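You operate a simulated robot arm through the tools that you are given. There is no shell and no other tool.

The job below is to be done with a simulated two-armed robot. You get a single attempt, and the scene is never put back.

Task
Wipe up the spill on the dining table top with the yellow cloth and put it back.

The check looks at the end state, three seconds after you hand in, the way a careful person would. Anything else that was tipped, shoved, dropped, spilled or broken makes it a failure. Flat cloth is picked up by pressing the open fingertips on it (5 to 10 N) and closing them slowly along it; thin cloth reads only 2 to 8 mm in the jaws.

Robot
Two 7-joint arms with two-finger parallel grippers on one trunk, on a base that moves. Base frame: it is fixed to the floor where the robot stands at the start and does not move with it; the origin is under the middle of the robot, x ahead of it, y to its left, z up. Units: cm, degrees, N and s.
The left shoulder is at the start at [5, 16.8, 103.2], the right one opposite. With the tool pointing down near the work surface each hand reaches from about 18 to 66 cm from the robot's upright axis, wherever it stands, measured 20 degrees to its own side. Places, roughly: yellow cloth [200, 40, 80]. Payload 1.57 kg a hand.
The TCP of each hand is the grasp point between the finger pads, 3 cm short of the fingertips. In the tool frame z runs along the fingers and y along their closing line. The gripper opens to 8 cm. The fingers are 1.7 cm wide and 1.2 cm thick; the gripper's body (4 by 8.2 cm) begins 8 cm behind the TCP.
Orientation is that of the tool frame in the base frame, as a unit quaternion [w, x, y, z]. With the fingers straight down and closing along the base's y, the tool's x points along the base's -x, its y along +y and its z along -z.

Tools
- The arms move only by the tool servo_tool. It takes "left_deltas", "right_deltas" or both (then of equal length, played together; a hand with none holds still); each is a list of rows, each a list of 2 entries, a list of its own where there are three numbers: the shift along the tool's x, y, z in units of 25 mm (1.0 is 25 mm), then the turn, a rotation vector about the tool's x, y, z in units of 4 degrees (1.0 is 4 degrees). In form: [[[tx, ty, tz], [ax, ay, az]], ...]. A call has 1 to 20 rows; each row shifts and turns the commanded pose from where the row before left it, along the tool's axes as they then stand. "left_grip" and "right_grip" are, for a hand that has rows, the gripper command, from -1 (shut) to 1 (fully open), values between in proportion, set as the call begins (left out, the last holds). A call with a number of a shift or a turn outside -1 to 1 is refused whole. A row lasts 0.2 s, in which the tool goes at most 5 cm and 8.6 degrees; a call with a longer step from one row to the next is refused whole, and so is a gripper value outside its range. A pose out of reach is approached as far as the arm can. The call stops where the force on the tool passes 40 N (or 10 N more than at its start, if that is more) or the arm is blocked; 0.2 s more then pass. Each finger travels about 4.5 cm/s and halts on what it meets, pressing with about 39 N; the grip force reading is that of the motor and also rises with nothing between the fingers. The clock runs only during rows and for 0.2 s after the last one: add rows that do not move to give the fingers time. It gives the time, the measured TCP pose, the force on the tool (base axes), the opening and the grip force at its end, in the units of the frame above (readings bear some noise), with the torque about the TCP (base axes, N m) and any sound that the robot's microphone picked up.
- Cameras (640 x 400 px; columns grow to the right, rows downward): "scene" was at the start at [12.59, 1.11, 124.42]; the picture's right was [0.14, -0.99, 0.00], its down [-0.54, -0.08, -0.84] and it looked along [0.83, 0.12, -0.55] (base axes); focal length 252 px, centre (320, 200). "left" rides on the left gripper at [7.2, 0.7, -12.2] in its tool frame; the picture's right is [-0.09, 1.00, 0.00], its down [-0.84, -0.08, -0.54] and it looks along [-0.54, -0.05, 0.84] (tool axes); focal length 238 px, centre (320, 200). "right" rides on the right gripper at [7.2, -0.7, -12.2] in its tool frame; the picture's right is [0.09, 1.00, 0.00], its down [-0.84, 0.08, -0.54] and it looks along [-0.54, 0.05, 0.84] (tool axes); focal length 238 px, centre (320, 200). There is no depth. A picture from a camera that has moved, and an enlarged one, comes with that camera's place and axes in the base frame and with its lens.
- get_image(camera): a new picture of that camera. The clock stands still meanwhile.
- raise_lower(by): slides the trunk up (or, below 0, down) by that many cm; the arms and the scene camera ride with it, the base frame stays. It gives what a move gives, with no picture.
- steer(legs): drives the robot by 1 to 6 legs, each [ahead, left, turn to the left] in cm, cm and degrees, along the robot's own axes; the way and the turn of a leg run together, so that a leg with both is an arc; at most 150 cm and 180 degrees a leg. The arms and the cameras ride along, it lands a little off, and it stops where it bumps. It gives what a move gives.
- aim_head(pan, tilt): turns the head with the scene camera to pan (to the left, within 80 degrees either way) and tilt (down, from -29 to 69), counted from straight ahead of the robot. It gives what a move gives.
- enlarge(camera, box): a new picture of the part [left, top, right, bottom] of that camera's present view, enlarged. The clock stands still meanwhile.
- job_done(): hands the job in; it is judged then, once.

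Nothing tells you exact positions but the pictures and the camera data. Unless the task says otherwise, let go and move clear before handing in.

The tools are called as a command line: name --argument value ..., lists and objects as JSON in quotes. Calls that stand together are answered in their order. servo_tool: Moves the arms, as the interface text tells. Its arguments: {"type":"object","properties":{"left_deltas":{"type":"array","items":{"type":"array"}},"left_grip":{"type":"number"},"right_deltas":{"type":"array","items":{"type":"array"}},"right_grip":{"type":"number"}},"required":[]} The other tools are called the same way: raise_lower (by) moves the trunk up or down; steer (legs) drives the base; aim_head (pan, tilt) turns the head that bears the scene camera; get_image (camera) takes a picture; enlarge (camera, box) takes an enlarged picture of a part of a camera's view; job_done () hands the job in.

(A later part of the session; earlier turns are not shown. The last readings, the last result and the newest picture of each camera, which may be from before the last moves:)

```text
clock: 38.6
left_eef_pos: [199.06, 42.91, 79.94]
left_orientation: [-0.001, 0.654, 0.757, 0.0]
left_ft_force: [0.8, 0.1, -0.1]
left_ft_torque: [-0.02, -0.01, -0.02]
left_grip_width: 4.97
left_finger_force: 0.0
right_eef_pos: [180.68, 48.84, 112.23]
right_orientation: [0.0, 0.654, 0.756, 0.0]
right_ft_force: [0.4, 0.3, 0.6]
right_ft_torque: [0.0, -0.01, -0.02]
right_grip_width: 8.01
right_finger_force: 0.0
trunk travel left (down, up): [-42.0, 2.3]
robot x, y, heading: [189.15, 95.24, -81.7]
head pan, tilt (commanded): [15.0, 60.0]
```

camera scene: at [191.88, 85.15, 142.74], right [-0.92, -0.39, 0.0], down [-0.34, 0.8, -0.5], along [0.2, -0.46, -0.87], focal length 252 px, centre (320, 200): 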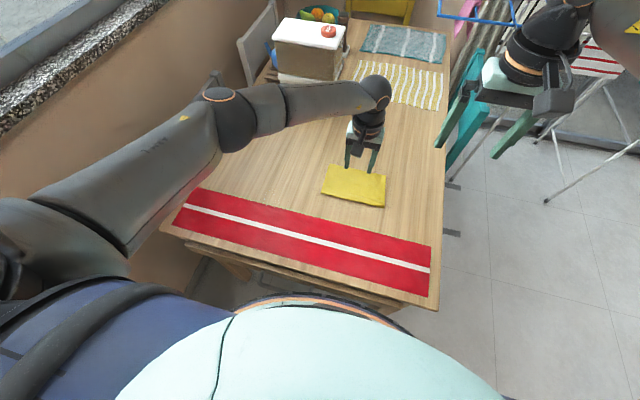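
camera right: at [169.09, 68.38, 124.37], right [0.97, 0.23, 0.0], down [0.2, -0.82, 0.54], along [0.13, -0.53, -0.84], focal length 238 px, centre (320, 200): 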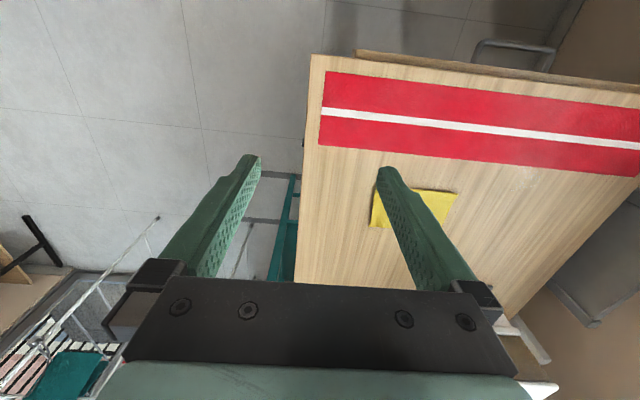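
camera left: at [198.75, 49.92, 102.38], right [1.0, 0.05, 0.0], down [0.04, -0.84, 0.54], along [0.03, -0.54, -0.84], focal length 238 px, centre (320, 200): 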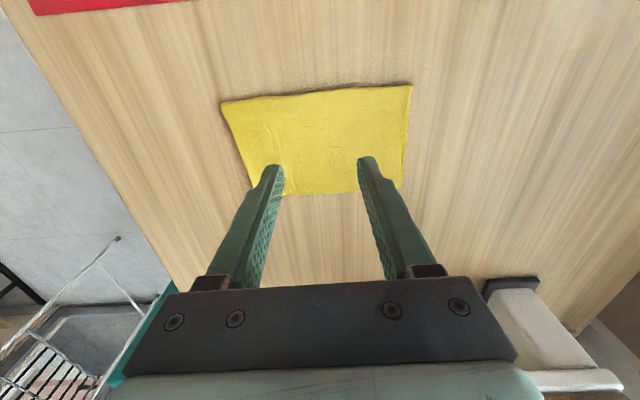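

servo_tool --left_deltas '[[[0, 0, 0.08], [0, 0, 0]], [[0, 0, 0.08], [0, 0, 0]], [[0, 0, 0], [0, 0, 0]]]'

get_image --camera "left"

```text
clock: 39.4
left_eef_pos: [199.07, 42.98, 79.52]
left_orientation: [0.0, 0.654, 0.756, -0.001]
left_ft_force: [-0.1, -0.3, 0.1]
left_ft_torque: [0.01, -0.02, -0.01]
left_grip_width: 5.02
left_finger_force: 0.0
right_eef_pos: [180.58, 48.71, 112.15]
right_orientation: [0.0, 0.654, 0.756, 0.0]
right_ft_force: [0.2, 0.3, -0.1]
right_ft_torque: [-0.02, 0.02, 0.0]
right_grip_width: 7.99
right_finger_force: 0.0
trunk travel left (down, up): [-42.0, 2.3]
robot x, y, heading: [189.03, 95.25, -81.7]
head pan, tilt (commanded): [15.0, 60.0]
```

```text
taken
camera left: at [198.78, 50.01, 91.76], right [1.0, 0.05, 0.0], down [0.04, -0.84, 0.54], along [0.03, -0.54, -0.84], focal length 238 px, centre (320, 200)
```

left: 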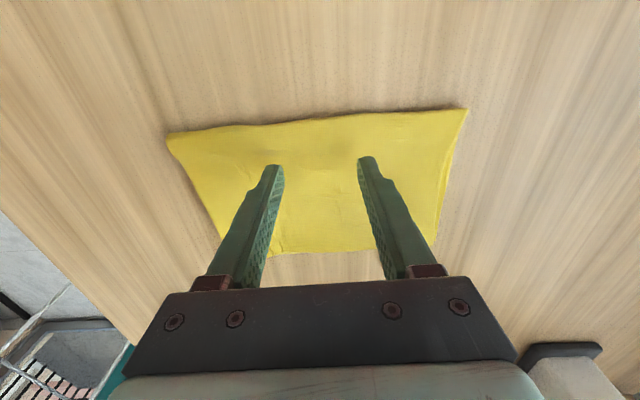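

No contact yet, so I'll keep lowering in 2 mm steps.

servo_tool --left_deltas '[[[0, 0, 0.08], [0, 0, 0]], [[0, 0, 0.08], [0, 0, 0]], [[0, 0, 0], [0, 0, 0]]]'

servo_tool --left_deltas '[[[0, 0, 0.08], [0, 0, 0]], [[0, 0, 0], [0, 0, 0]]]'

```text
clock: 40.2
left_eef_pos: [199.09, 43.05, 79.28]
left_orientation: [0.0, 0.654, 0.756, 0.001]
left_ft_force: [0.2, -1.1, -0.6]
left_ft_torque: [0.04, 0.03, 0.01]
left_grip_width: 5.0
left_finger_force: 0.0
left hand out of reach, approached as far as the arm can: row 2
right_eef_pos: [180.59, 48.84, 112.24]
right_orientation: [0.0, 0.654, 0.756, 0.001]
right_ft_force: [0.0, -0.3, 0.2]
right_ft_torque: [-0.03, 0.0, -0.02]
right_grip_width: 8.01
right_finger_force: 0.0
trunk travel left (down, up): [-42.0, 2.3]
robot x, y, heading: [188.9, 95.23, -81.7]
head pan, tilt (commanded): [15.0, 60.0]
```

```text
clock: 40.8
left_eef_pos: [199.01, 43.17, 79.11]
left_orientation: [0.0, 0.654, 0.756, -0.002]
left_ft_force: [0.2, -0.5, -0.2]
left_ft_torque: [0.0, 0.0, -0.02]
left_grip_width: 5.02
left_finger_force: 0.0
right_eef_pos: [180.62, 48.8, 112.25]
right_orientation: [0.001, 0.655, 0.756, 0.0]
right_ft_force: [-0.1, -0.3, 0.8]
right_ft_torque: [-0.02, 0.0, -0.03]
right_grip_width: 7.99
right_finger_force: 0.1
trunk travel left (down, up): [-42.0, 2.3]
robot x, y, heading: [189.15, 95.5, -81.8]
head pan, tilt (commanded): [15.0, 60.0]
```

The left arm hit its reach limit because the trunk is so high. I'll lift the hand, lower the trunk 12 cm and come down again.

servo_tool --left_deltas '[[[0, 0, -1], [0, 0, 0]], [[0, 0, -1], [0, 0, 0]], [[0, 0, -1], [0, 0, 0]], [[0, 0, -1], [0, 0, 0]], [[0, 0, -1], [0, 0, 0]], [[0, 0, -0.4], [0, 0, 0]]]'

raise_lower --by -12

enlarge --camera "left" --box '[0, 0, 640, 30]'

get_image --camera "right"

```text
clock: 42.2
left_eef_pos: [199.07, 43.11, 92.72]
left_orientation: [0.0, 0.654, 0.756, -0.001]
left_ft_force: [0.7, -0.2, 0.5]
left_ft_torque: [0.01, -0.03, 0.01]
left_grip_width: 5.03
left_finger_force: 0.0
right_eef_pos: [180.62, 48.8, 112.25]
right_orientation: [-0.001, 0.655, 0.756, 0.0]
right_ft_force: [-0.7, -0.9, -0.2]
right_ft_torque: [-0.04, 0.01, -0.01]
right_grip_width: 7.99
right_finger_force: 0.1
trunk travel left (down, up): [-42.0, 2.3]
robot x, y, heading: [189.1, 95.58, -81.5]
head pan, tilt (commanded): [15.0, 60.0]
```

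```text
clock: 43.7
left_eef_pos: [199.07, 43.19, 80.67]
left_orientation: [0.0, 0.654, 0.757, -0.001]
left_ft_force: [-0.6, -0.4, -0.2]
left_ft_torque: [0.0, -0.01, 0.01]
left_grip_width: 5.0
left_finger_force: 0.0
right_eef_pos: [180.61, 48.73, 100.29]
right_orientation: [0.0, 0.654, 0.756, 0.0]
right_ft_force: [0.0, 0.2, 0.2]
right_ft_torque: [0.01, -0.01, -0.02]
right_grip_width: 7.99
right_finger_force: 0.1
trunk travel left (down, up): [-30.0, 14.3]
robot x, y, heading: [188.81, 94.93, -81.9]
head pan, tilt (commanded): [15.0, 60.0]
```

```text
1.00 times, centred on (320, 15) of left (not enlarged: the box is as wide or as high as the picture)
camera zoom: at [198.82, 50.16, 92.88], right [1.0, 0.05, 0.0], down [0.04, -0.84, 0.54], along [0.03, -0.54, -0.84], focal length 238 px, centre (320, 385)
```

zoom: 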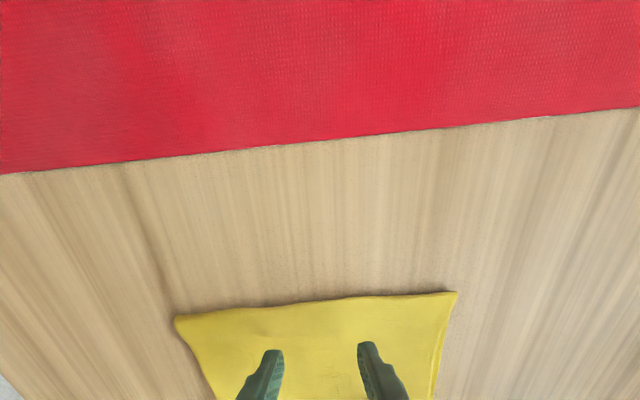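

```text
taken
camera right: at [178.85, 55.83, 112.38], right [0.97, 0.23, 0.0], down [0.2, -0.82, 0.54], along [0.13, -0.53, -0.84], focal length 238 px, centre (320, 200)
```

right: 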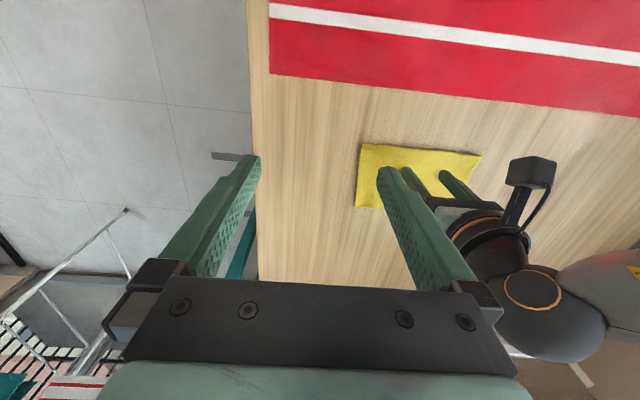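

The trunk is lower now and the left hand is still just above the cloth. I'll continue the slow descent to contact.

servo_tool --left_deltas '[[[0, 0, 0.12], [0, 0, 0]], [[0, 0, 0.12], [0, 0, 0]], [[0, 0, 0.12], [0, 0, 0]], [[0, 0, 0.12], [0, 0, 0]], [[0, 0, 0], [0, 0, 0]]]'

servo_tool --left_deltas '[[[0, 0, 0.08], [0, 0, 0]], [[0, 0, 0.08], [0, 0, 0]], [[0, 0, 0], [0, 0, 0]]]'

```text
clock: 44.9
left_eef_pos: [199.11, 43.16, 79.35]
left_orientation: [0.001, 0.654, 0.756, 0.0]
left_ft_force: [0.2, 0.0, 0.2]
left_ft_torque: [0.0, 0.01, 0.0]
left_grip_width: 4.99
left_finger_force: 0.0
right_eef_pos: [180.71, 48.75, 100.31]
right_orientation: [0.0, 0.654, 0.757, 0.0]
right_ft_force: [-0.6, 0.1, 0.0]
right_ft_torque: [-0.03, -0.01, -0.01]
right_grip_width: 7.98
right_finger_force: 0.0
trunk travel left (down, up): [-30.0, 14.3]
robot x, y, heading: [188.64, 95.62, -81.4]
head pan, tilt (commanded): [15.0, 60.0]
```

```text
clock: 45.7
left_eef_pos: [199.28, 43.18, 78.93]
left_orientation: [0.0, 0.655, 0.756, 0.0]
left_ft_force: [0.6, 0.0, -0.4]
left_ft_torque: [0.01, 0.01, 0.0]
left_grip_width: 4.99
left_finger_force: 0.1
right_eef_pos: [180.54, 48.81, 100.25]
right_orientation: [0.0, 0.655, 0.756, 0.0]
right_ft_force: [0.4, -0.3, -0.3]
right_ft_torque: [0.0, -0.01, 0.0]
right_grip_width: 8.0
right_finger_force: 0.1
trunk travel left (down, up): [-30.0, 14.3]
robot x, y, heading: [188.97, 95.44, -81.5]
head pan, tilt (commanded): [15.0, 60.0]
```

servo_tool --left_deltas '[[[0, 0, 0.08], [0, 0, 0]], [[0, 0, 0.08], [0, 0, 0]], [[0, 0, 0], [0, 0, 0]]]'

servo_tool --left_deltas '[[[0, 0, 0.08], [0, 0, 0]], [[0, 0, 0], [0, 0, 0]]]'

servo_tool --left_deltas '[[[0, 0, 0.08], [0, 0, 0]], [[0, 0, 0], [0, 0, 0]]]'

```text
clock: 46.5
left_eef_pos: [199.18, 43.08, 78.57]
left_orientation: [0.0, 0.654, 0.756, 0.0]
left_ft_force: [-0.7, 0.2, -0.1]
left_ft_torque: [-0.04, 0.01, 0.03]
left_grip_width: 4.99
left_finger_force: 0.0
right_eef_pos: [180.52, 48.88, 100.28]
right_orientation: [0.001, 0.655, 0.755, 0.0]
right_ft_force: [0.3, 0.5, -0.4]
right_ft_torque: [0.0, -0.02, 0.01]
right_grip_width: 8.0
right_finger_force: 0.0
trunk travel left (down, up): [-30.0, 14.3]
robot x, y, heading: [188.97, 95.42, -81.8]
head pan, tilt (commanded): [15.0, 60.0]
```

```text
clock: 47.1
left_eef_pos: [199.19, 43.06, 78.36]
left_orientation: [0.0, 0.654, 0.757, 0.0]
left_ft_force: [-0.4, -0.3, 0.3]
left_ft_torque: [-0.04, 0.0, 0.0]
left_grip_width: 4.98
left_finger_force: 0.0
right_eef_pos: [180.56, 48.87, 100.23]
right_orientation: [0.0, 0.655, 0.755, 0.0]
right_ft_force: [0.0, 0.1, 0.7]
right_ft_torque: [-0.02, 0.05, 0.03]
right_grip_width: 7.98
right_finger_force: 0.0
trunk travel left (down, up): [-30.0, 14.3]
robot x, y, heading: [188.55, 95.35, -81.6]
head pan, tilt (commanded): [15.0, 60.0]
```

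```text
clock: 47.7
left_eef_pos: [199.12, 43.02, 78.27]
left_orientation: [0.0, 0.654, 0.756, -0.001]
left_ft_force: [0.1, 0.7, 1.3]
left_ft_torque: [0.03, -0.01, 0.02]
left_grip_width: 5.03
left_finger_force: 0.2
right_eef_pos: [180.56, 48.73, 100.2]
right_orientation: [0.0, 0.655, 0.756, 0.0]
right_ft_force: [0.1, 0.3, -0.3]
right_ft_torque: [0.0, 0.05, -0.03]
right_grip_width: 8.0
right_finger_force: 0.2
trunk travel left (down, up): [-30.0, 14.3]
robot x, y, heading: [189.0, 95.67, -81.9]
head pan, tilt (commanded): [15.0, 60.0]
```

First contact shows (about 1.3 N at TCP z 78.3). I'll press a bit more, to 5–10 N.

servo_tool --left_deltas '[[[0, 0, 0.08], [0, 0, 0]], [[0, 0, 0], [0, 0, 0]]]'

servo_tool --left_deltas '[[[0, 0, 0.08], [0, 0, 0]], [[0, 0, 0], [0, 0, 0]]]'

```text
clock: 48.3
left_eef_pos: [199.06, 42.98, 78.17]
left_orientation: [0.001, 0.654, 0.757, -0.003]
left_ft_force: [0.9, 1.2, 9.5]
left_ft_torque: [0.07, -0.11, 0.0]
left_grip_width: 4.99
left_finger_force: 0.0
right_eef_pos: [180.51, 48.88, 100.24]
right_orientation: [0.0, 0.655, 0.756, 0.0]
right_ft_force: [-0.1, 0.3, 1.1]
right_ft_torque: [0.02, 0.0, 0.01]
right_grip_width: 8.0
right_finger_force: 0.2
trunk travel left (down, up): [-30.0, 14.3]
robot x, y, heading: [188.72, 95.18, -81.8]
head pan, tilt (commanded): [15.0, 60.0]
```

```text
clock: 48.9
left_eef_pos: [199.15, 43.07, 78.3]
left_orientation: [0.002, 0.654, 0.757, -0.002]
left_ft_force: [3.5, 2.3, 27.9]
left_ft_torque: [0.17, -0.39, 0.01]
left_grip_width: 5.01
left_finger_force: 0.2
right_eef_pos: [180.68, 49.08, 100.37]
right_orientation: [0.001, 0.655, 0.756, -0.001]
right_ft_force: [0.0, 0.7, 0.5]
right_ft_torque: [0.0, -0.01, 0.02]
right_grip_width: 7.97
right_finger_force: 0.2
trunk travel left (down, up): [-30.0, 14.3]
robot x, y, heading: [189.05, 95.58, -81.8]
head pan, tilt (commanded): [15.0, 60.0]
```

That's now 28 N, too hard, so I'll back off to about 8 N and start closing the fingers slowly in steps.

servo_tool --left_deltas '[[[0, 0, -0.09], [0, 0, 0]], [[0, 0, 0], [0, 0, 0]]]'

servo_tool --left_deltas '[[[0, 0, 0], [0, 0, 0]], [[0, 0, 0], [0, 0, 0]]]' --left_grip 0.12

servo_tool --left_deltas '[[[0, 0, 0], [0, 0, 0]], [[0, 0, 0], [0, 0, 0]]]' --left_grip 0.0

get_image --camera "left"

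```text
clock: 49.5
left_eef_pos: [199.23, 43.06, 78.24]
left_orientation: [0.0, 0.654, 0.757, -0.002]
left_ft_force: [1.4, -1.6, 18.8]
left_ft_torque: [0.05, -0.25, -0.02]
left_grip_width: 5.01
left_finger_force: 0.1
right_eef_pos: [180.5, 48.88, 100.39]
right_orientation: [0.001, 0.655, 0.756, -0.001]
right_ft_force: [-0.3, 0.9, 0.1]
right_ft_torque: [0.01, -0.01, 0.01]
right_grip_width: 7.99
right_finger_force: 0.1
trunk travel left (down, up): [-30.0, 14.3]
robot x, y, heading: [188.83, 95.25, -81.7]
head pan, tilt (commanded): [15.0, 60.0]
```

```text
clock: 50.1
left_eef_pos: [199.15, 43.18, 78.19]
left_orientation: [0.001, 0.654, 0.757, -0.002]
left_ft_force: [1.3, -1.1, 20.0]
left_ft_torque: [0.04, -0.19, -0.01]
left_grip_width: 4.3
left_finger_force: 0.0
right_eef_pos: [180.65, 48.87, 100.29]
right_orientation: [0.001, 0.654, 0.756, 0.0]
right_ft_force: [0.3, -1.1, 0.4]
right_ft_torque: [0.01, 0.02, 0.04]
right_grip_width: 7.98
right_finger_force: 0.1
trunk travel left (down, up): [-30.0, 14.3]
robot x, y, heading: [189.01, 95.39, -81.8]
head pan, tilt (commanded): [15.0, 60.0]
```

```text
clock: 50.7
left_eef_pos: [199.19, 43.08, 78.11]
left_orientation: [0.002, 0.654, 0.756, -0.002]
left_ft_force: [0.9, -0.9, 19.8]
left_ft_torque: [0.03, -0.18, -0.01]
left_grip_width: 4.04
left_finger_force: 0.0
right_eef_pos: [180.57, 48.95, 100.35]
right_orientation: [0.0, 0.655, 0.756, 0.0]
right_ft_force: [0.4, -0.6, 0.1]
right_ft_torque: [-0.01, 0.02, 0.02]
right_grip_width: 7.99
right_finger_force: 0.1
trunk travel left (down, up): [-30.0, 14.3]
robot x, y, heading: [188.79, 95.47, -81.9]
head pan, tilt (commanded): [15.0, 60.0]
```

```text
taken
camera left: at [198.83, 50.23, 90.39], right [1.0, 0.05, 0.0], down [0.04, -0.84, 0.54], along [0.03, -0.54, -0.84], focal length 238 px, centre (320, 200)
```

left: 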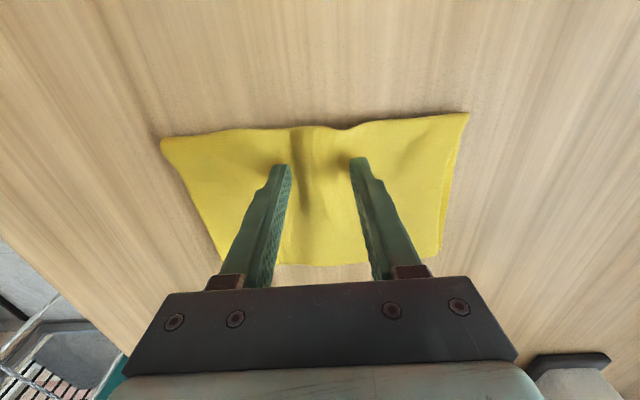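

The cloth is buckling up nicely between the fingers. I'll ease the pressure a little and keep closing.

servo_tool --left_deltas '[[[0, 0, -0.05], [0, 0, 0]], [[0, 0, 0], [0, 0, 0]]]' --left_grip -0.15

servo_tool --left_deltas '[[[0, 0, 0], [0, 0, 0]], [[0, 0, 0], [0, 0, 0]]]' --left_grip -0.3

servo_tool --left_deltas '[[[0, 0, 0], [0, 0, 0]], [[0, 0, 0], [0, 0, 0]]]' --left_grip -0.45

servo_tool --left_deltas '[[[0, 0, 0], [0, 0, 0]], [[0, 0, 0], [0, 0, 0]]]' --left_grip -0.6

get_image --camera "left"

```text
clock: 51.3
left_eef_pos: [199.21, 43.2, 78.23]
left_orientation: [0.001, 0.654, 0.757, -0.001]
left_ft_force: [-0.9, -0.8, 13.2]
left_ft_torque: [-0.02, -0.07, -0.03]
left_grip_width: 3.29
left_finger_force: 0.0
right_eef_pos: [180.61, 48.8, 100.25]
right_orientation: [0.001, 0.655, 0.756, 0.0]
right_ft_force: [0.0, 0.4, 1.5]
right_ft_torque: [-0.05, 0.01, -0.03]
right_grip_width: 7.98
right_finger_force: 0.1
trunk travel left (down, up): [-30.0, 14.3]
robot x, y, heading: [188.54, 95.63, -82.0]
head pan, tilt (commanded): [15.0, 60.0]
```

```text
clock: 51.9
left_eef_pos: [199.06, 43.28, 78.13]
left_orientation: [-0.001, 0.654, 0.757, 0.0]
left_ft_force: [-0.5, 0.9, 10.4]
left_ft_torque: [0.05, -0.04, -0.01]
left_grip_width: 2.86
left_finger_force: 0.2
right_eef_pos: [180.59, 48.87, 100.33]
right_orientation: [0.0, 0.655, 0.756, -0.001]
right_ft_force: [0.0, 0.6, 0.4]
right_ft_torque: [-0.02, 0.01, 0.0]
right_grip_width: 7.99
right_finger_force: 0.1
trunk travel left (down, up): [-30.0, 14.3]
robot x, y, heading: [188.93, 95.51, -81.7]
head pan, tilt (commanded): [15.0, 60.0]
```

```text
clock: 52.5
left_eef_pos: [198.97, 43.07, 78.17]
left_orientation: [0.001, 0.655, 0.756, -0.002]
left_ft_force: [-0.9, 1.2, 7.2]
left_ft_torque: [0.0, 0.01, 0.01]
left_grip_width: 2.03
left_finger_force: 0.1
right_eef_pos: [180.61, 48.8, 100.29]
right_orientation: [0.0, 0.655, 0.756, 0.0]
right_ft_force: [0.3, 0.2, 0.3]
right_ft_torque: [0.0, 0.04, 0.01]
right_grip_width: 8.01
right_finger_force: 0.0
trunk travel left (down, up): [-30.0, 14.3]
robot x, y, heading: [189.12, 95.32, -81.7]
head pan, tilt (commanded): [15.0, 60.0]
```

```text
clock: 53.1
left_eef_pos: [199.12, 43.16, 78.19]
left_orientation: [0.0, 0.654, 0.757, -0.001]
left_ft_force: [0.3, 0.3, 7.6]
left_ft_torque: [0.04, -0.02, -0.01]
left_grip_width: 1.49
left_finger_force: 0.1
right_eef_pos: [180.59, 48.75, 100.29]
right_orientation: [0.0, 0.654, 0.756, -0.001]
right_ft_force: [-0.3, 0.9, 0.0]
right_ft_torque: [0.0, 0.01, 0.0]
right_grip_width: 8.0
right_finger_force: 0.2
trunk travel left (down, up): [-30.0, 14.3]
robot x, y, heading: [188.79, 95.41, -81.9]
head pan, tilt (commanded): [15.0, 60.0]
```

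```text
taken
camera left: at [198.84, 50.2, 90.43], right [1.0, 0.05, 0.0], down [0.04, -0.84, 0.54], along [0.03, -0.54, -0.84], focal length 238 px, centre (320, 200)
```

left: 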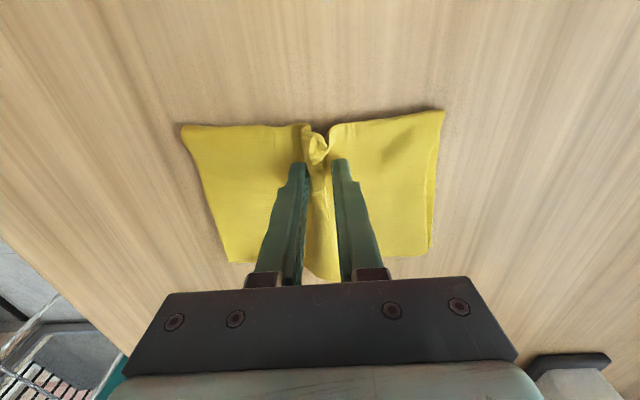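

Great, the ridge stands between the fingers. I'll close the rest of the way until it's pinched.

servo_tool --left_deltas '[[[0, 0, 0], [0, 0, 0]], [[0, 0, 0], [0, 0, 0]]]' --left_grip -0.75

servo_tool --left_deltas '[[[0, 0, 0], [0, 0, 0]], [[0, 0, 0], [0, 0, 0]], [[0, 0, 0], [0, 0, 0]]]' --left_grip -1

get_image --camera "left"

```text
clock: 53.7
left_eef_pos: [199.16, 43.19, 78.15]
left_orientation: [0.001, 0.654, 0.756, 0.0]
left_ft_force: [-0.5, 0.0, 6.8]
left_ft_torque: [0.02, -0.05, 0.0]
left_grip_width: 1.1
left_finger_force: 0.2
right_eef_pos: [180.59, 48.8, 100.31]
right_orientation: [0.0, 0.654, 0.756, 0.0]
right_ft_force: [0.6, 0.9, -0.3]
right_ft_torque: [0.01, -0.01, -0.02]
right_grip_width: 8.02
right_finger_force: 0.1
trunk travel left (down, up): [-30.0, 14.3]
robot x, y, heading: [188.82, 95.32, -82.2]
head pan, tilt (commanded): [15.0, 60.0]
```

```text
clock: 54.5
left_eef_pos: [199.16, 43.19, 78.31]
left_orientation: [0.0, 0.655, 0.756, -0.001]
left_ft_force: [-0.1, 0.9, 6.0]
left_ft_torque: [-0.02, 0.01, -0.04]
left_grip_width: 0.48
left_finger_force: 24.8
right_eef_pos: [180.53, 48.83, 100.3]
right_orientation: [0.0, 0.654, 0.756, 0.0]
right_ft_force: [-0.2, -0.2, -0.4]
right_ft_torque: [0.01, -0.01, -0.02]
right_grip_width: 8.0
right_finger_force: 0.0
trunk travel left (down, up): [-30.0, 14.3]
robot x, y, heading: [188.91, 95.72, -81.8]
head pan, tilt (commanded): [15.0, 60.0]
```

```text
taken
camera left: at [198.82, 50.19, 90.43], right [1.0, 0.05, 0.0], down [0.04, -0.84, 0.54], along [0.03, -0.54, -0.84], focal length 238 px, centre (320, 200)
```

left: 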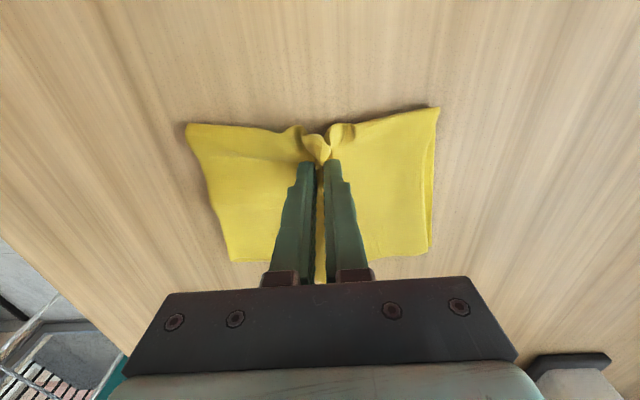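

The cloth is pinched at 0.48 cm with a good grip force. I'll ease off the table by 1–2 mm and drag the cloth over toward the spill, staying on the near side of the runner.

servo_tool --left_deltas '[[[0, 0, -0.08], [0, 0, 0]], [[0.139, 0.602, 0], [0, 0, 0]], [[0.139, 0.602, 0], [0, 0, 0]], [[0.139, 0.602, 0], [0, 0, 0]], [[0.139, 0.602, 0], [0, 0, 0]], [[0.139, 0.602, 0], [0, 0, 0]], [[0.139, 0.602, 0], [0, 0, 0]], [[0, 0, 0], [0, 0, 0]]]'

get_image --camera "left"

get_image --camera "scene"

```text
clock: 56.3
left_eef_pos: [207.77, 46.46, 78.43]
left_orientation: [-0.001, 0.654, 0.756, -0.001]
left_ft_force: [0.6, -0.5, -0.3]
left_ft_torque: [0.01, -0.01, 0.04]
left_grip_width: 0.45
left_finger_force: 24.9
right_eef_pos: [180.53, 48.84, 100.36]
right_orientation: [-0.001, 0.655, 0.756, 0.001]
right_ft_force: [-0.5, -0.9, 0.0]
right_ft_torque: [-0.04, -0.02, 0.02]
right_grip_width: 7.98
right_finger_force: 0.0
trunk travel left (down, up): [-30.0, 14.3]
robot x, y, heading: [188.84, 95.11, -81.9]
head pan, tilt (commanded): [15.0, 60.0]
```

```text
taken
camera left: at [207.39, 53.47, 90.61], right [1.0, 0.05, 0.0], down [0.04, -0.84, 0.54], along [0.03, -0.54, -0.84], focal length 238 px, centre (320, 200)
```

left: 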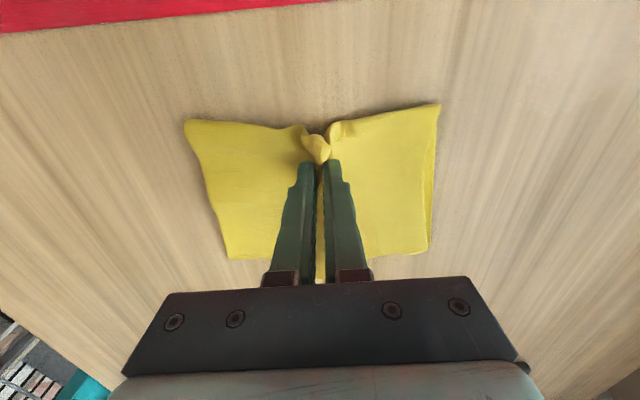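

```text
taken
camera scene: at [191.91, 85.17, 130.74], right [-0.92, -0.39, 0.0], down [-0.34, 0.8, -0.5], along [0.2, -0.46, -0.87], focal length 252 px, centre (320, 200)
```

scene: 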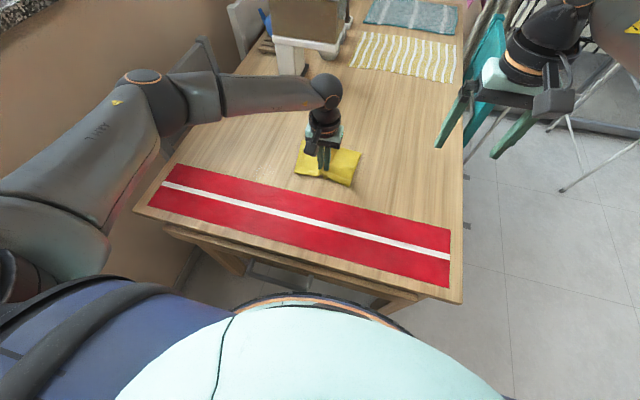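

The cloth slides along flat. The spill should be in the upper right of the wrist view, so I'll look closely at it before wiping.

enlarge --camera "left" --box '[480, 0, 640, 100]'

enlarge --camera "left" --box '[400, 0, 640, 20]'

enlarge --camera "scene" --box '[220, 140, 316, 200]'

```text
4.00 times, centred on (560, 50) of left
camera zoom: at [207.39, 53.47, 90.61], right [1.0, 0.05, 0.0], down [0.04, -0.84, 0.54], along [0.03, -0.54, -0.84], focal length 953 px, centre (-640, 800)
```

zoom: 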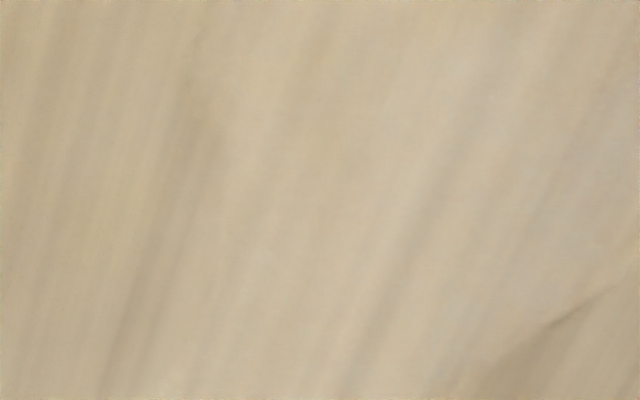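

```text
2.67 times, centred on (520, 10) of left
camera zoom: at [207.39, 53.47, 90.61], right [1.0, 0.05, 0.0], down [0.04, -0.84, 0.54], along [0.03, -0.54, -0.84], focal length 636 px, centre (-213, 707)
```

zoom: 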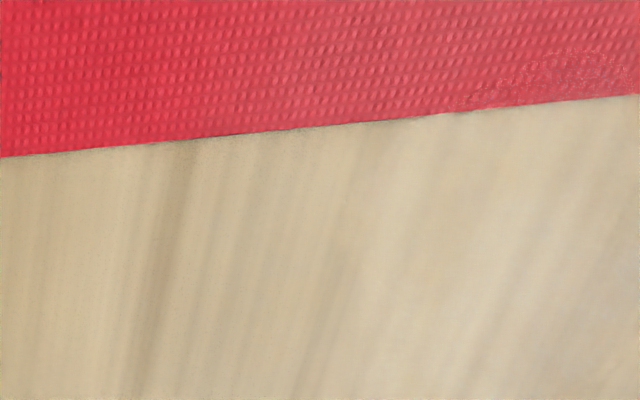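

```text
6.67 times, centred on (268, 170) of scene
camera zoom: at [191.91, 85.17, 130.74], right [-0.92, -0.39, 0.0], down [-0.34, 0.8, -0.5], along [0.2, -0.46, -0.87], focal length 1678 px, centre (667, 400)
```

zoom: 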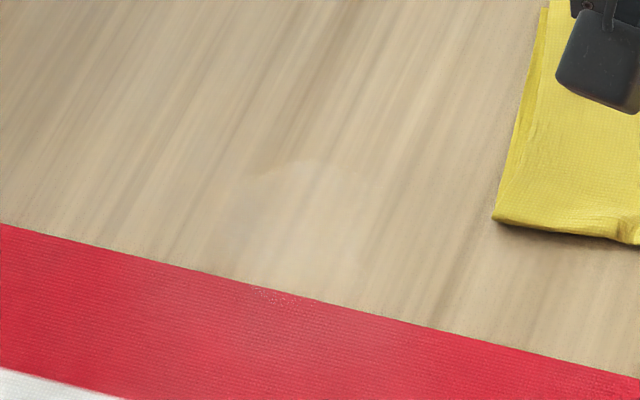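

The spill reaches from about y 50.8 to y 58, just over the runner's edge by some millimetres. I'll drag the cloth on over the spill.

servo_tool --left_deltas '[[[0.134, 0.602, 0], [0, 0, 0]], [[0.134, 0.602, 0], [0, 0, 0]], [[0.134, 0.602, 0], [0, 0, 0]], [[0.134, 0.602, 0], [0, 0, 0]], [[0.134, 0.602, 0], [0, 0, 0]], [[0.134, 0.602, 0], [0, 0, 0]], [[0.134, 0.602, 0], [0, 0, 0]], [[0.134, 0.602, 0], [0, 0, 0]], [[0.134, 0.602, 0], [0, 0, 0]], [[0.134, 0.602, 0], [0, 0, 0]], [[0, 0, 0.08], [0, 0, 0]], [[0, 0, 0], [0, 0, 0]]]'

get_image --camera "left"

```text
clock: 58.9
left_eef_pos: [222.12, 51.92, 78.25]
left_orientation: [0.001, 0.655, 0.756, -0.001]
left_ft_force: [-0.7, 2.3, 5.0]
left_ft_torque: [0.01, 0.03, 0.0]
left_grip_width: 0.44
left_finger_force: 24.9
right_eef_pos: [180.55, 48.89, 100.24]
right_orientation: [-0.001, 0.654, 0.756, 0.0]
right_ft_force: [0.0, 0.1, 0.3]
right_ft_torque: [0.02, 0.02, 0.04]
right_grip_width: 8.01
right_finger_force: 0.0
trunk travel left (down, up): [-30.0, 14.3]
robot x, y, heading: [189.25, 95.59, -81.6]
head pan, tilt (commanded): [15.0, 60.0]
```

```text
taken
camera left: at [221.81, 59.07, 90.44], right [1.0, 0.05, 0.0], down [0.04, -0.84, 0.54], along [0.03, -0.54, -0.84], focal length 238 px, centre (320, 200)
```

left: 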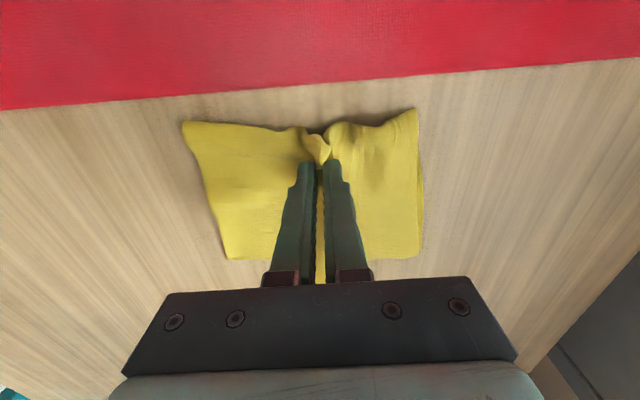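

I'm pressing with 5 N at the far side of the spill. Now I'll stroke back and forth parallel to the runner, stepping toward it a little each pass.

servo_tool --left_deltas '[[[0, 0.8, 0.01], [0, 0, 0]], [[0, 0.8, 0], [0, 0, 0]], [[0, -0.8, 0], [0, 0, 0]], [[0, -0.8, 0], [0, 0, 0]], [[0, -0.8, 0], [0, 0, 0]], [[0, -0.8, 0], [0, 0, 0]], [[0.4, 0, 0], [0, 0, 0]], [[0, 0.8, 0], [0, 0, 0]], [[0, 0.8, 0], [0, 0, 0]], [[0, 0.8, 0], [0, 0, 0]], [[0, 0.8, 0], [0, 0, 0]], [[0.4, 0, 0], [0, 0, 0]], [[0, -0.8, 0], [0, 0, 0]], [[0, -0.8, 0], [0, 0, 0]], [[0, -0.8, 0], [0, 0, 0]], [[0, -0.8, 0], [0, 0, 0]], [[0, 0, 0], [0, 0, 0]]]'

get_image --camera "left"

get_image --camera "scene"

```text
clock: 62.5
left_eef_pos: [217.7, 53.33, 78.14]
left_orientation: [0.001, 0.654, 0.756, 0.0]
left_ft_force: [5.1, 0.3, 10.7]
left_ft_torque: [0.05, -0.13, -0.01]
left_grip_width: 0.43
left_finger_force: 24.9
right_eef_pos: [180.63, 48.9, 100.33]
right_orientation: [0.001, 0.654, 0.756, -0.002]
right_ft_force: [0.4, 1.1, 0.2]
right_ft_torque: [-0.01, -0.01, 0.0]
right_grip_width: 8.0
right_finger_force: 0.0
trunk travel left (down, up): [-30.0, 14.3]
robot x, y, heading: [188.8, 95.22, -82.0]
head pan, tilt (commanded): [15.0, 60.0]
```

```text
taken
camera left: at [217.48, 60.53, 90.42], right [1.0, 0.05, 0.0], down [0.04, -0.84, 0.54], along [0.03, -0.54, -0.84], focal length 238 px, centre (320, 200)
```

left: 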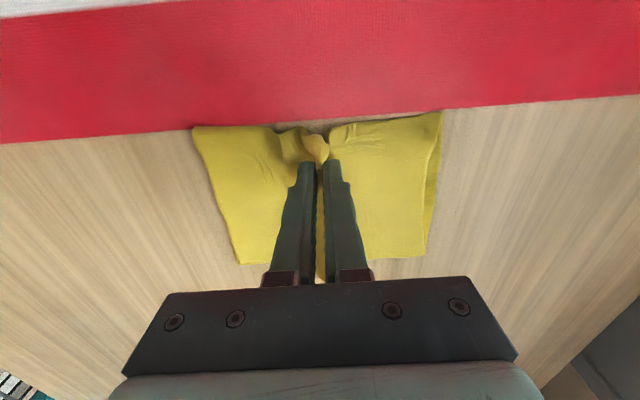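

```text
taken
camera scene: at [191.9, 85.26, 130.75], right [-0.92, -0.39, 0.0], down [-0.34, 0.8, -0.5], along [0.2, -0.46, -0.87], focal length 252 px, centre (320, 200)
```

scene: 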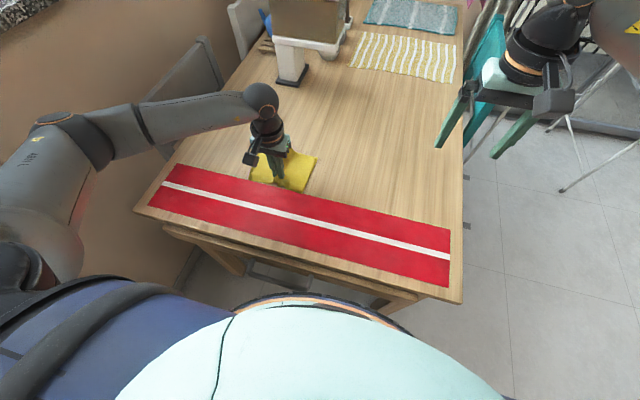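

The pressing is around 10 N and the cloth holds well. I'll continue the strokes closer to the runner edge.

servo_tool --left_deltas '[[[0.4, 0, 0], [0, 0, 0]], [[0, 0.8, 0], [0, 0, 0]], [[0, 0.8, 0], [0, 0, 0]], [[0, 0.8, 0], [0, 0, 0]], [[0, 0.8, 0], [0, 0, 0]], [[0.4, 0, 0], [0, 0, 0]], [[0, -0.8, 0], [0, 0, 0]], [[0, -0.8, 0], [0, 0, 0]], [[0, -0.8, 0], [0, 0, 0]], [[0, -0.8, 0], [0, 0, 0]], [[0, 0, 0], [0, 0, 0]]]'

get_image --camera "left"

```text
clock: 64.9
left_eef_pos: [217.55, 55.3, 78.04]
left_orientation: [0.002, 0.655, 0.756, 0.0]
left_ft_force: [7.9, 2.5, 18.5]
left_ft_torque: [0.04, -0.22, -0.07]
left_grip_width: 0.44
left_finger_force: 25.3
right_eef_pos: [180.59, 48.85, 100.2]
right_orientation: [0.001, 0.654, 0.756, -0.001]
right_ft_force: [0.3, 0.9, -1.3]
right_ft_torque: [0.01, 0.01, -0.01]
right_grip_width: 8.0
right_finger_force: 0.1
trunk travel left (down, up): [-30.0, 14.3]
robot x, y, heading: [188.86, 95.21, -81.7]
head pan, tilt (commanded): [15.0, 60.0]
```

```text
taken
camera left: at [217.27, 62.47, 90.4], right [1.0, 0.05, 0.0], down [0.04, -0.84, 0.54], along [0.03, -0.54, -0.84], focal length 238 px, centre (320, 200)
```

left: 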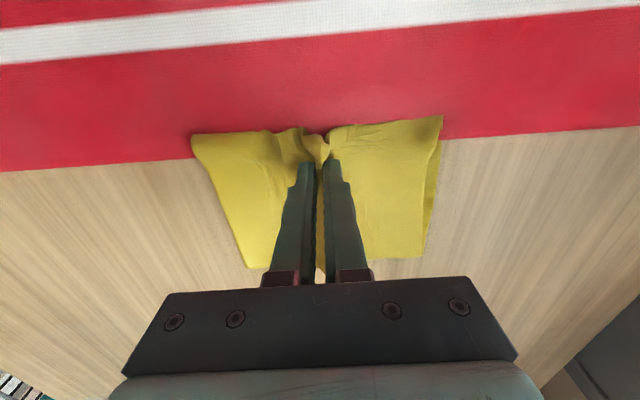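

The force has crept up to 18 N, so I'll raise by about 1 mm and do the last passes next to the runner more lightly.

servo_tool --left_deltas '[[[0, 0, -0.06], [0, 0, 0]], [[0.3, 0, 0], [0, 0, 0]], [[0, 0.8, 0], [0, 0, 0]], [[0, 0.8, 0], [0, 0, 0]], [[0, 0.8, 0], [0, 0, 0]], [[0, 0.8, 0], [0, 0, 0]], [[0, 0, 0], [0, 0, 0]]]'

get_image --camera "left"

```text
clock: 66.5
left_eef_pos: [225.47, 57.36, 78.17]
left_orientation: [0.0, 0.654, 0.756, 0.0]
left_ft_force: [-0.8, -0.1, 2.0]
left_ft_torque: [-0.02, 0.02, -0.01]
left_grip_width: 0.39
left_finger_force: 24.8
right_eef_pos: [180.62, 48.73, 100.17]
right_orientation: [0.001, 0.655, 0.756, 0.0]
right_ft_force: [0.8, 0.9, 0.2]
right_ft_torque: [0.0, -0.02, -0.05]
right_grip_width: 7.99
right_finger_force: 0.1
trunk travel left (down, up): [-30.0, 14.3]
robot x, y, heading: [188.84, 95.65, -82.1]
head pan, tilt (commanded): [15.0, 60.0]
```

```text
taken
camera left: at [225.21, 64.39, 90.47], right [1.0, 0.05, 0.0], down [0.04, -0.84, 0.54], along [0.03, -0.54, -0.84], focal length 238 px, centre (320, 200)
```

left: 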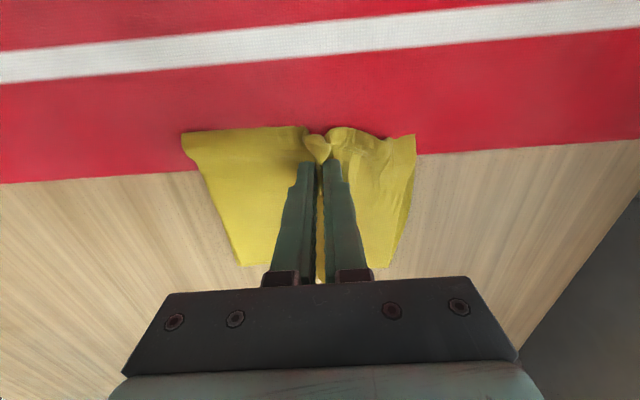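

Light contact (2 N) right by the runner's edge. I'll press slightly more and stroke back once, then make one more diagonal pass over the centre.

servo_tool --left_deltas '[[[0, 0, 0.04], [0, 0, 0]], [[0, -0.8, 0], [0, 0, 0]], [[0, -0.8, 0], [0, 0, 0]], [[0, -0.8, 0], [0, 0, 0]], [[0, -0.8, 0], [0, 0, 0]], [[0, 0, 0], [0, 0, 0]]]'

get_image --camera "left"

enlarge --camera "scene" --box '[200, 130, 328, 210]'

```text
clock: 67.9
left_eef_pos: [217.45, 56.12, 78.24]
left_orientation: [0.001, 0.653, 0.757, -0.001]
left_ft_force: [2.2, 0.7, 5.5]
left_ft_torque: [0.02, -0.08, -0.01]
left_grip_width: 0.43
left_finger_force: 25.0
right_eef_pos: [180.68, 48.84, 100.32]
right_orientation: [0.0, 0.654, 0.756, 0.001]
right_ft_force: [-0.4, -0.4, 0.4]
right_ft_torque: [0.0, 0.01, 0.0]
right_grip_width: 8.0
right_finger_force: 0.2
trunk travel left (down, up): [-30.0, 14.3]
robot x, y, heading: [189.04, 95.34, -81.8]
head pan, tilt (commanded): [15.0, 60.0]
```

```text
taken
camera left: at [217.17, 63.2, 90.44], right [1.0, 0.05, 0.0], down [0.04, -0.84, 0.54], along [0.03, -0.54, -0.84], focal length 238 px, centre (320, 200)
```

left: 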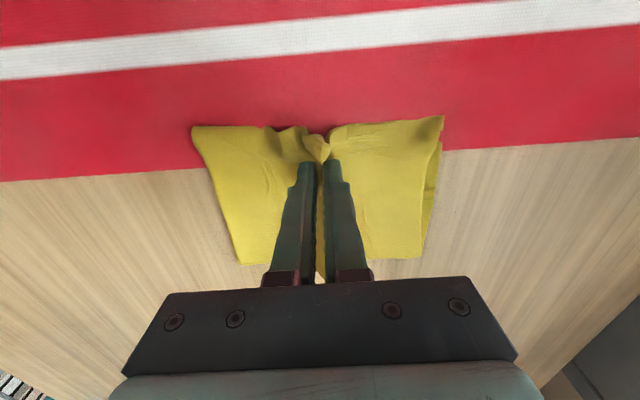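

```text
5.00 times, centred on (264, 170) of scene
camera zoom: at [191.91, 85.22, 130.75], right [-0.92, -0.39, 0.0], down [-0.34, 0.8, -0.5], along [0.2, -0.46, -0.87], focal length 1259 px, centre (600, 350)
```

zoom: 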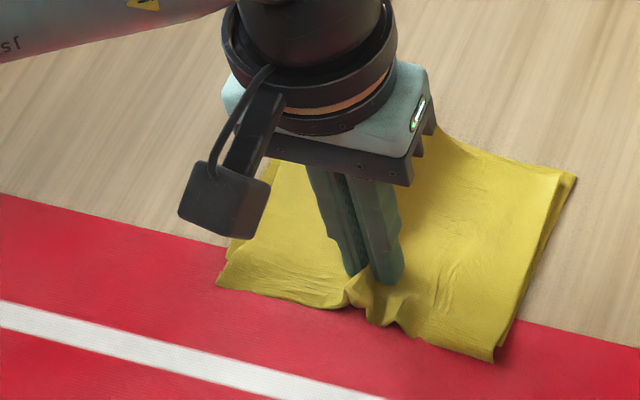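

I'll now lift off a hair and slide the cloth along the runner to the front side, to see whether the spill is gone.

servo_tool --left_deltas '[[[0, 0, -0.08], [0, 0, 0]], [[0, -0.8, 0], [0, 0, 0]], [[0, -0.8, 0], [0, 0, 0]], [[0, -0.8, 0], [0, 0, 0]], [[0, -0.8, 0], [0, 0, 0]], [[0, -0.8, 0], [0, 0, 0]], [[0, -0.8, 0], [0, 0, 0]], [[0, -0.8, 0], [0, 0, 0]], [[0, -0.8, 0], [0, 0, 0]], [[0, 0, 0], [0, 0, 0]]]'

get_image --camera "left"

enlarge --camera "scene" --box '[210, 140, 306, 200]'

get_image --camera "scene"

```text
clock: 70.1
left_eef_pos: [201.62, 53.84, 78.39]
left_orientation: [-0.001, 0.655, 0.756, 0.0]
left_ft_force: [0.7, 0.5, -0.4]
left_ft_torque: [0.02, 0.02, 0.0]
left_grip_width: 0.41
left_finger_force: 25.0
right_eef_pos: [180.7, 48.75, 100.3]
right_orientation: [0.0, 0.654, 0.756, 0.001]
right_ft_force: [-1.0, -1.0, 0.0]
right_ft_torque: [-0.03, -0.01, -0.02]
right_grip_width: 8.04
right_finger_force: 0.0
trunk travel left (down, up): [-30.0, 14.3]
robot x, y, heading: [189.44, 95.57, -81.8]
head pan, tilt (commanded): [15.0, 60.0]
```

```text
taken
camera left: at [201.33, 60.82, 90.59], right [1.0, 0.05, 0.0], down [0.04, -0.84, 0.54], along [0.03, -0.54, -0.84], focal length 238 px, centre (320, 200)
```

left: 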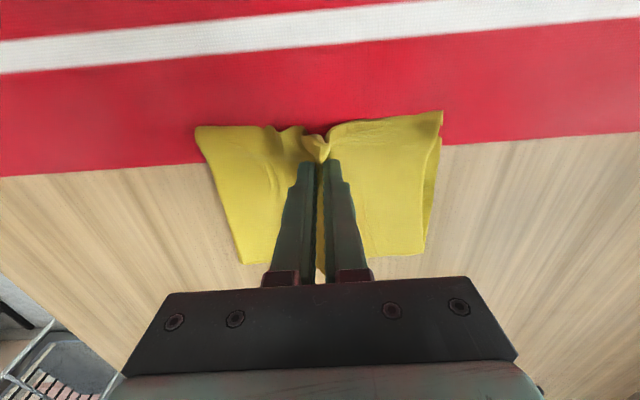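

```text
6.67 times, centred on (258, 170) of scene
camera zoom: at [191.92, 85.18, 130.74], right [-0.92, -0.39, 0.0], down [-0.34, 0.8, -0.5], along [0.2, -0.46, -0.87], focal length 1678 px, centre (733, 400)
```

zoom: 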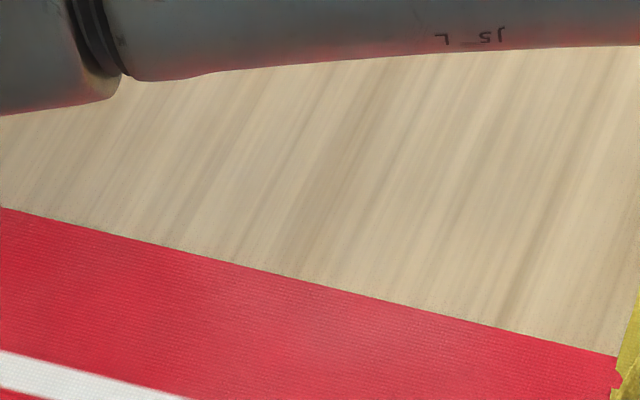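

```text
taken
camera scene: at [191.92, 85.18, 130.74], right [-0.92, -0.39, 0.0], down [-0.34, 0.8, -0.5], along [0.2, -0.46, -0.87], focal length 252 px, centre (320, 200)
```

scene: 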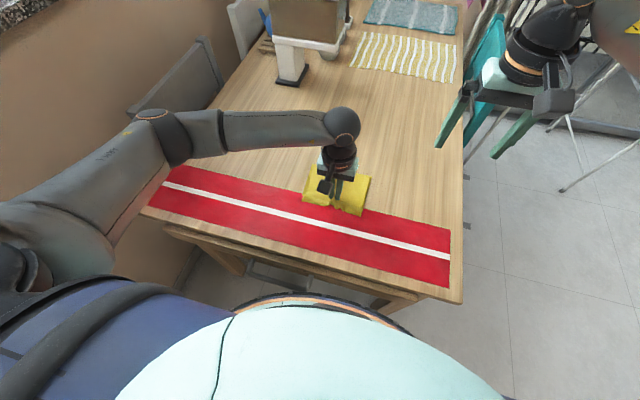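

The spill is gone from the picture. Now I need to bring the cloth back to its first place, with the pinch point at about [199.1, 43.1]. I'll test a small 2.5 cm push away from me to see if the cloth stays flat.

servo_tool --left_deltas '[[[-0.25, 0, 0], [0, 0, 0]], [[-0.25, 0, 0], [0, 0, 0]], [[-0.25, 0, 0], [0, 0, 0]], [[-0.25, 0, 0], [0, 0, 0]], [[0, 0, 0], [0, 0, 0]]]'

get_image --camera "left"

enlarge --camera "scene" --box '[270, 140, 398, 220]'

```text
clock: 71.3
left_eef_pos: [202.17, 51.32, 78.4]
left_orientation: [0.001, 0.654, 0.756, -0.001]
left_ft_force: [0.4, 0.0, 0.4]
left_ft_torque: [0.02, 0.02, -0.02]
left_grip_width: 0.43
left_finger_force: 25.1
right_eef_pos: [180.6, 48.88, 100.2]
right_orientation: [0.0, 0.654, 0.756, 0.0]
right_ft_force: [0.2, 0.0, -0.6]
right_ft_torque: [0.01, -0.03, 0.0]
right_grip_width: 8.01
right_finger_force: 0.1
trunk travel left (down, up): [-30.0, 14.3]
robot x, y, heading: [188.88, 95.51, -81.8]
head pan, tilt (commanded): [15.0, 60.0]
```

```text
taken
camera left: at [201.73, 58.37, 90.64], right [1.0, 0.05, 0.0], down [0.04, -0.84, 0.54], along [0.03, -0.54, -0.84], focal length 238 px, centre (320, 200)
```

left: 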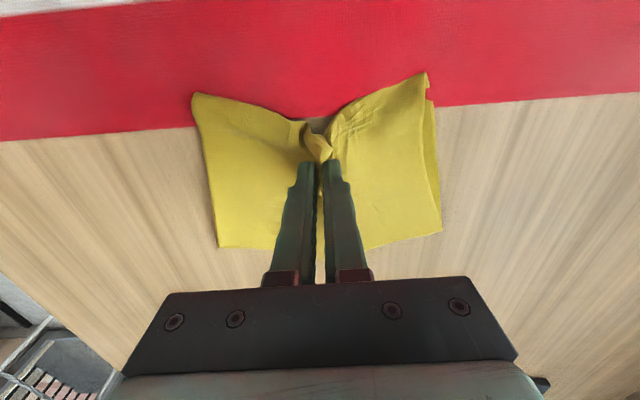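

```text
5.00 times, centred on (334, 180) of scene
camera zoom: at [191.91, 85.18, 130.74], right [-0.92, -0.39, 0.0], down [-0.34, 0.8, -0.5], along [0.2, -0.46, -0.87], focal length 1259 px, centre (250, 300)
```

zoom: 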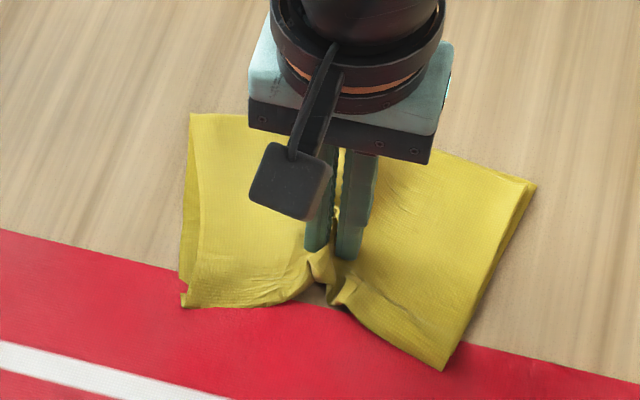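

Pushing makes the wings lag, so I won't push. I'll pull back those 2.5 cm to flatten the cloth, let it go here, and re-grip it near its far edge. Then I can drag it home with the cloth trailing.

servo_tool --left_deltas '[[[0.25, 0, 0], [0, 0, 0]], [[0.25, 0, 0], [0, 0, 0]], [[0.25, 0, 0], [0, 0, 0]], [[0.25, 0, 0], [0, 0, 0]], [[0.2, 0, 0], [0, 0, 0]], [[0, 0, 0], [0, 0, 0]]]'

servo_tool --left_deltas '[[[0, 0, 0], [0, 0, 0]], [[0, 0, 0], [0, 0, 0]]]' --left_grip -0.6

servo_tool --left_deltas '[[[0, 0, 0], [0, 0, 0]], [[0, 0, 0], [0, 0, 0]]]' --left_grip -0.2

get_image --camera "left"

```text
clock: 72.7
left_eef_pos: [201.51, 54.39, 78.27]
left_orientation: [0.001, 0.654, 0.756, 0.0]
left_ft_force: [0.8, -0.7, 0.9]
left_ft_torque: [-0.06, -0.02, -0.01]
left_grip_width: 0.46
left_finger_force: 24.7
right_eef_pos: [180.66, 48.85, 100.36]
right_orientation: [0.0, 0.654, 0.756, 0.0]
right_ft_force: [0.3, -0.1, 0.1]
right_ft_torque: [0.01, 0.0, -0.03]
right_grip_width: 7.99
right_finger_force: 0.1
trunk travel left (down, up): [-30.0, 14.3]
robot x, y, heading: [188.91, 95.45, -81.7]
head pan, tilt (commanded): [15.0, 60.0]
```

```text
clock: 73.3
left_eef_pos: [201.6, 54.37, 78.38]
left_orientation: [0.0, 0.654, 0.757, 0.0]
left_ft_force: [1.1, 0.3, 0.5]
left_ft_torque: [-0.01, -0.01, 0.0]
left_grip_width: 1.6
left_finger_force: 0.0
right_eef_pos: [180.56, 48.75, 100.16]
right_orientation: [-0.001, 0.655, 0.756, 0.0]
right_ft_force: [0.1, -0.4, -0.1]
right_ft_torque: [0.0, -0.02, -0.02]
right_grip_width: 8.02
right_finger_force: 0.2
trunk travel left (down, up): [-30.0, 14.3]
robot x, y, heading: [188.92, 95.12, -82.0]
head pan, tilt (commanded): [15.0, 60.0]
```

```text
clock: 73.9
left_eef_pos: [201.48, 54.42, 78.36]
left_orientation: [0.0, 0.654, 0.757, 0.0]
left_ft_force: [-0.4, 0.3, -0.2]
left_ft_torque: [0.0, 0.01, 0.01]
left_grip_width: 3.19
left_finger_force: 0.0
right_eef_pos: [180.63, 48.83, 100.26]
right_orientation: [0.0, 0.655, 0.756, 0.0]
right_ft_force: [0.0, 0.4, -0.6]
right_ft_torque: [0.01, -0.01, 0.02]
right_grip_width: 8.01
right_finger_force: 0.1
trunk travel left (down, up): [-30.0, 14.3]
robot x, y, heading: [188.98, 95.78, -81.9]
head pan, tilt (commanded): [15.0, 60.0]
```

```text
taken
camera left: at [201.23, 61.4, 90.64], right [1.0, 0.05, 0.0], down [0.04, -0.84, 0.54], along [0.03, -0.54, -0.84], focal length 238 px, centre (320, 200)
```

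left: 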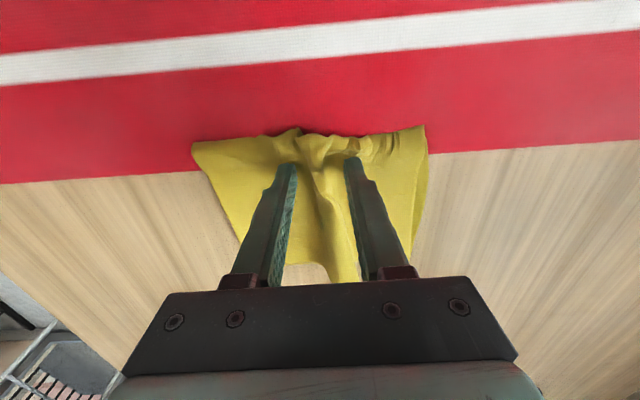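

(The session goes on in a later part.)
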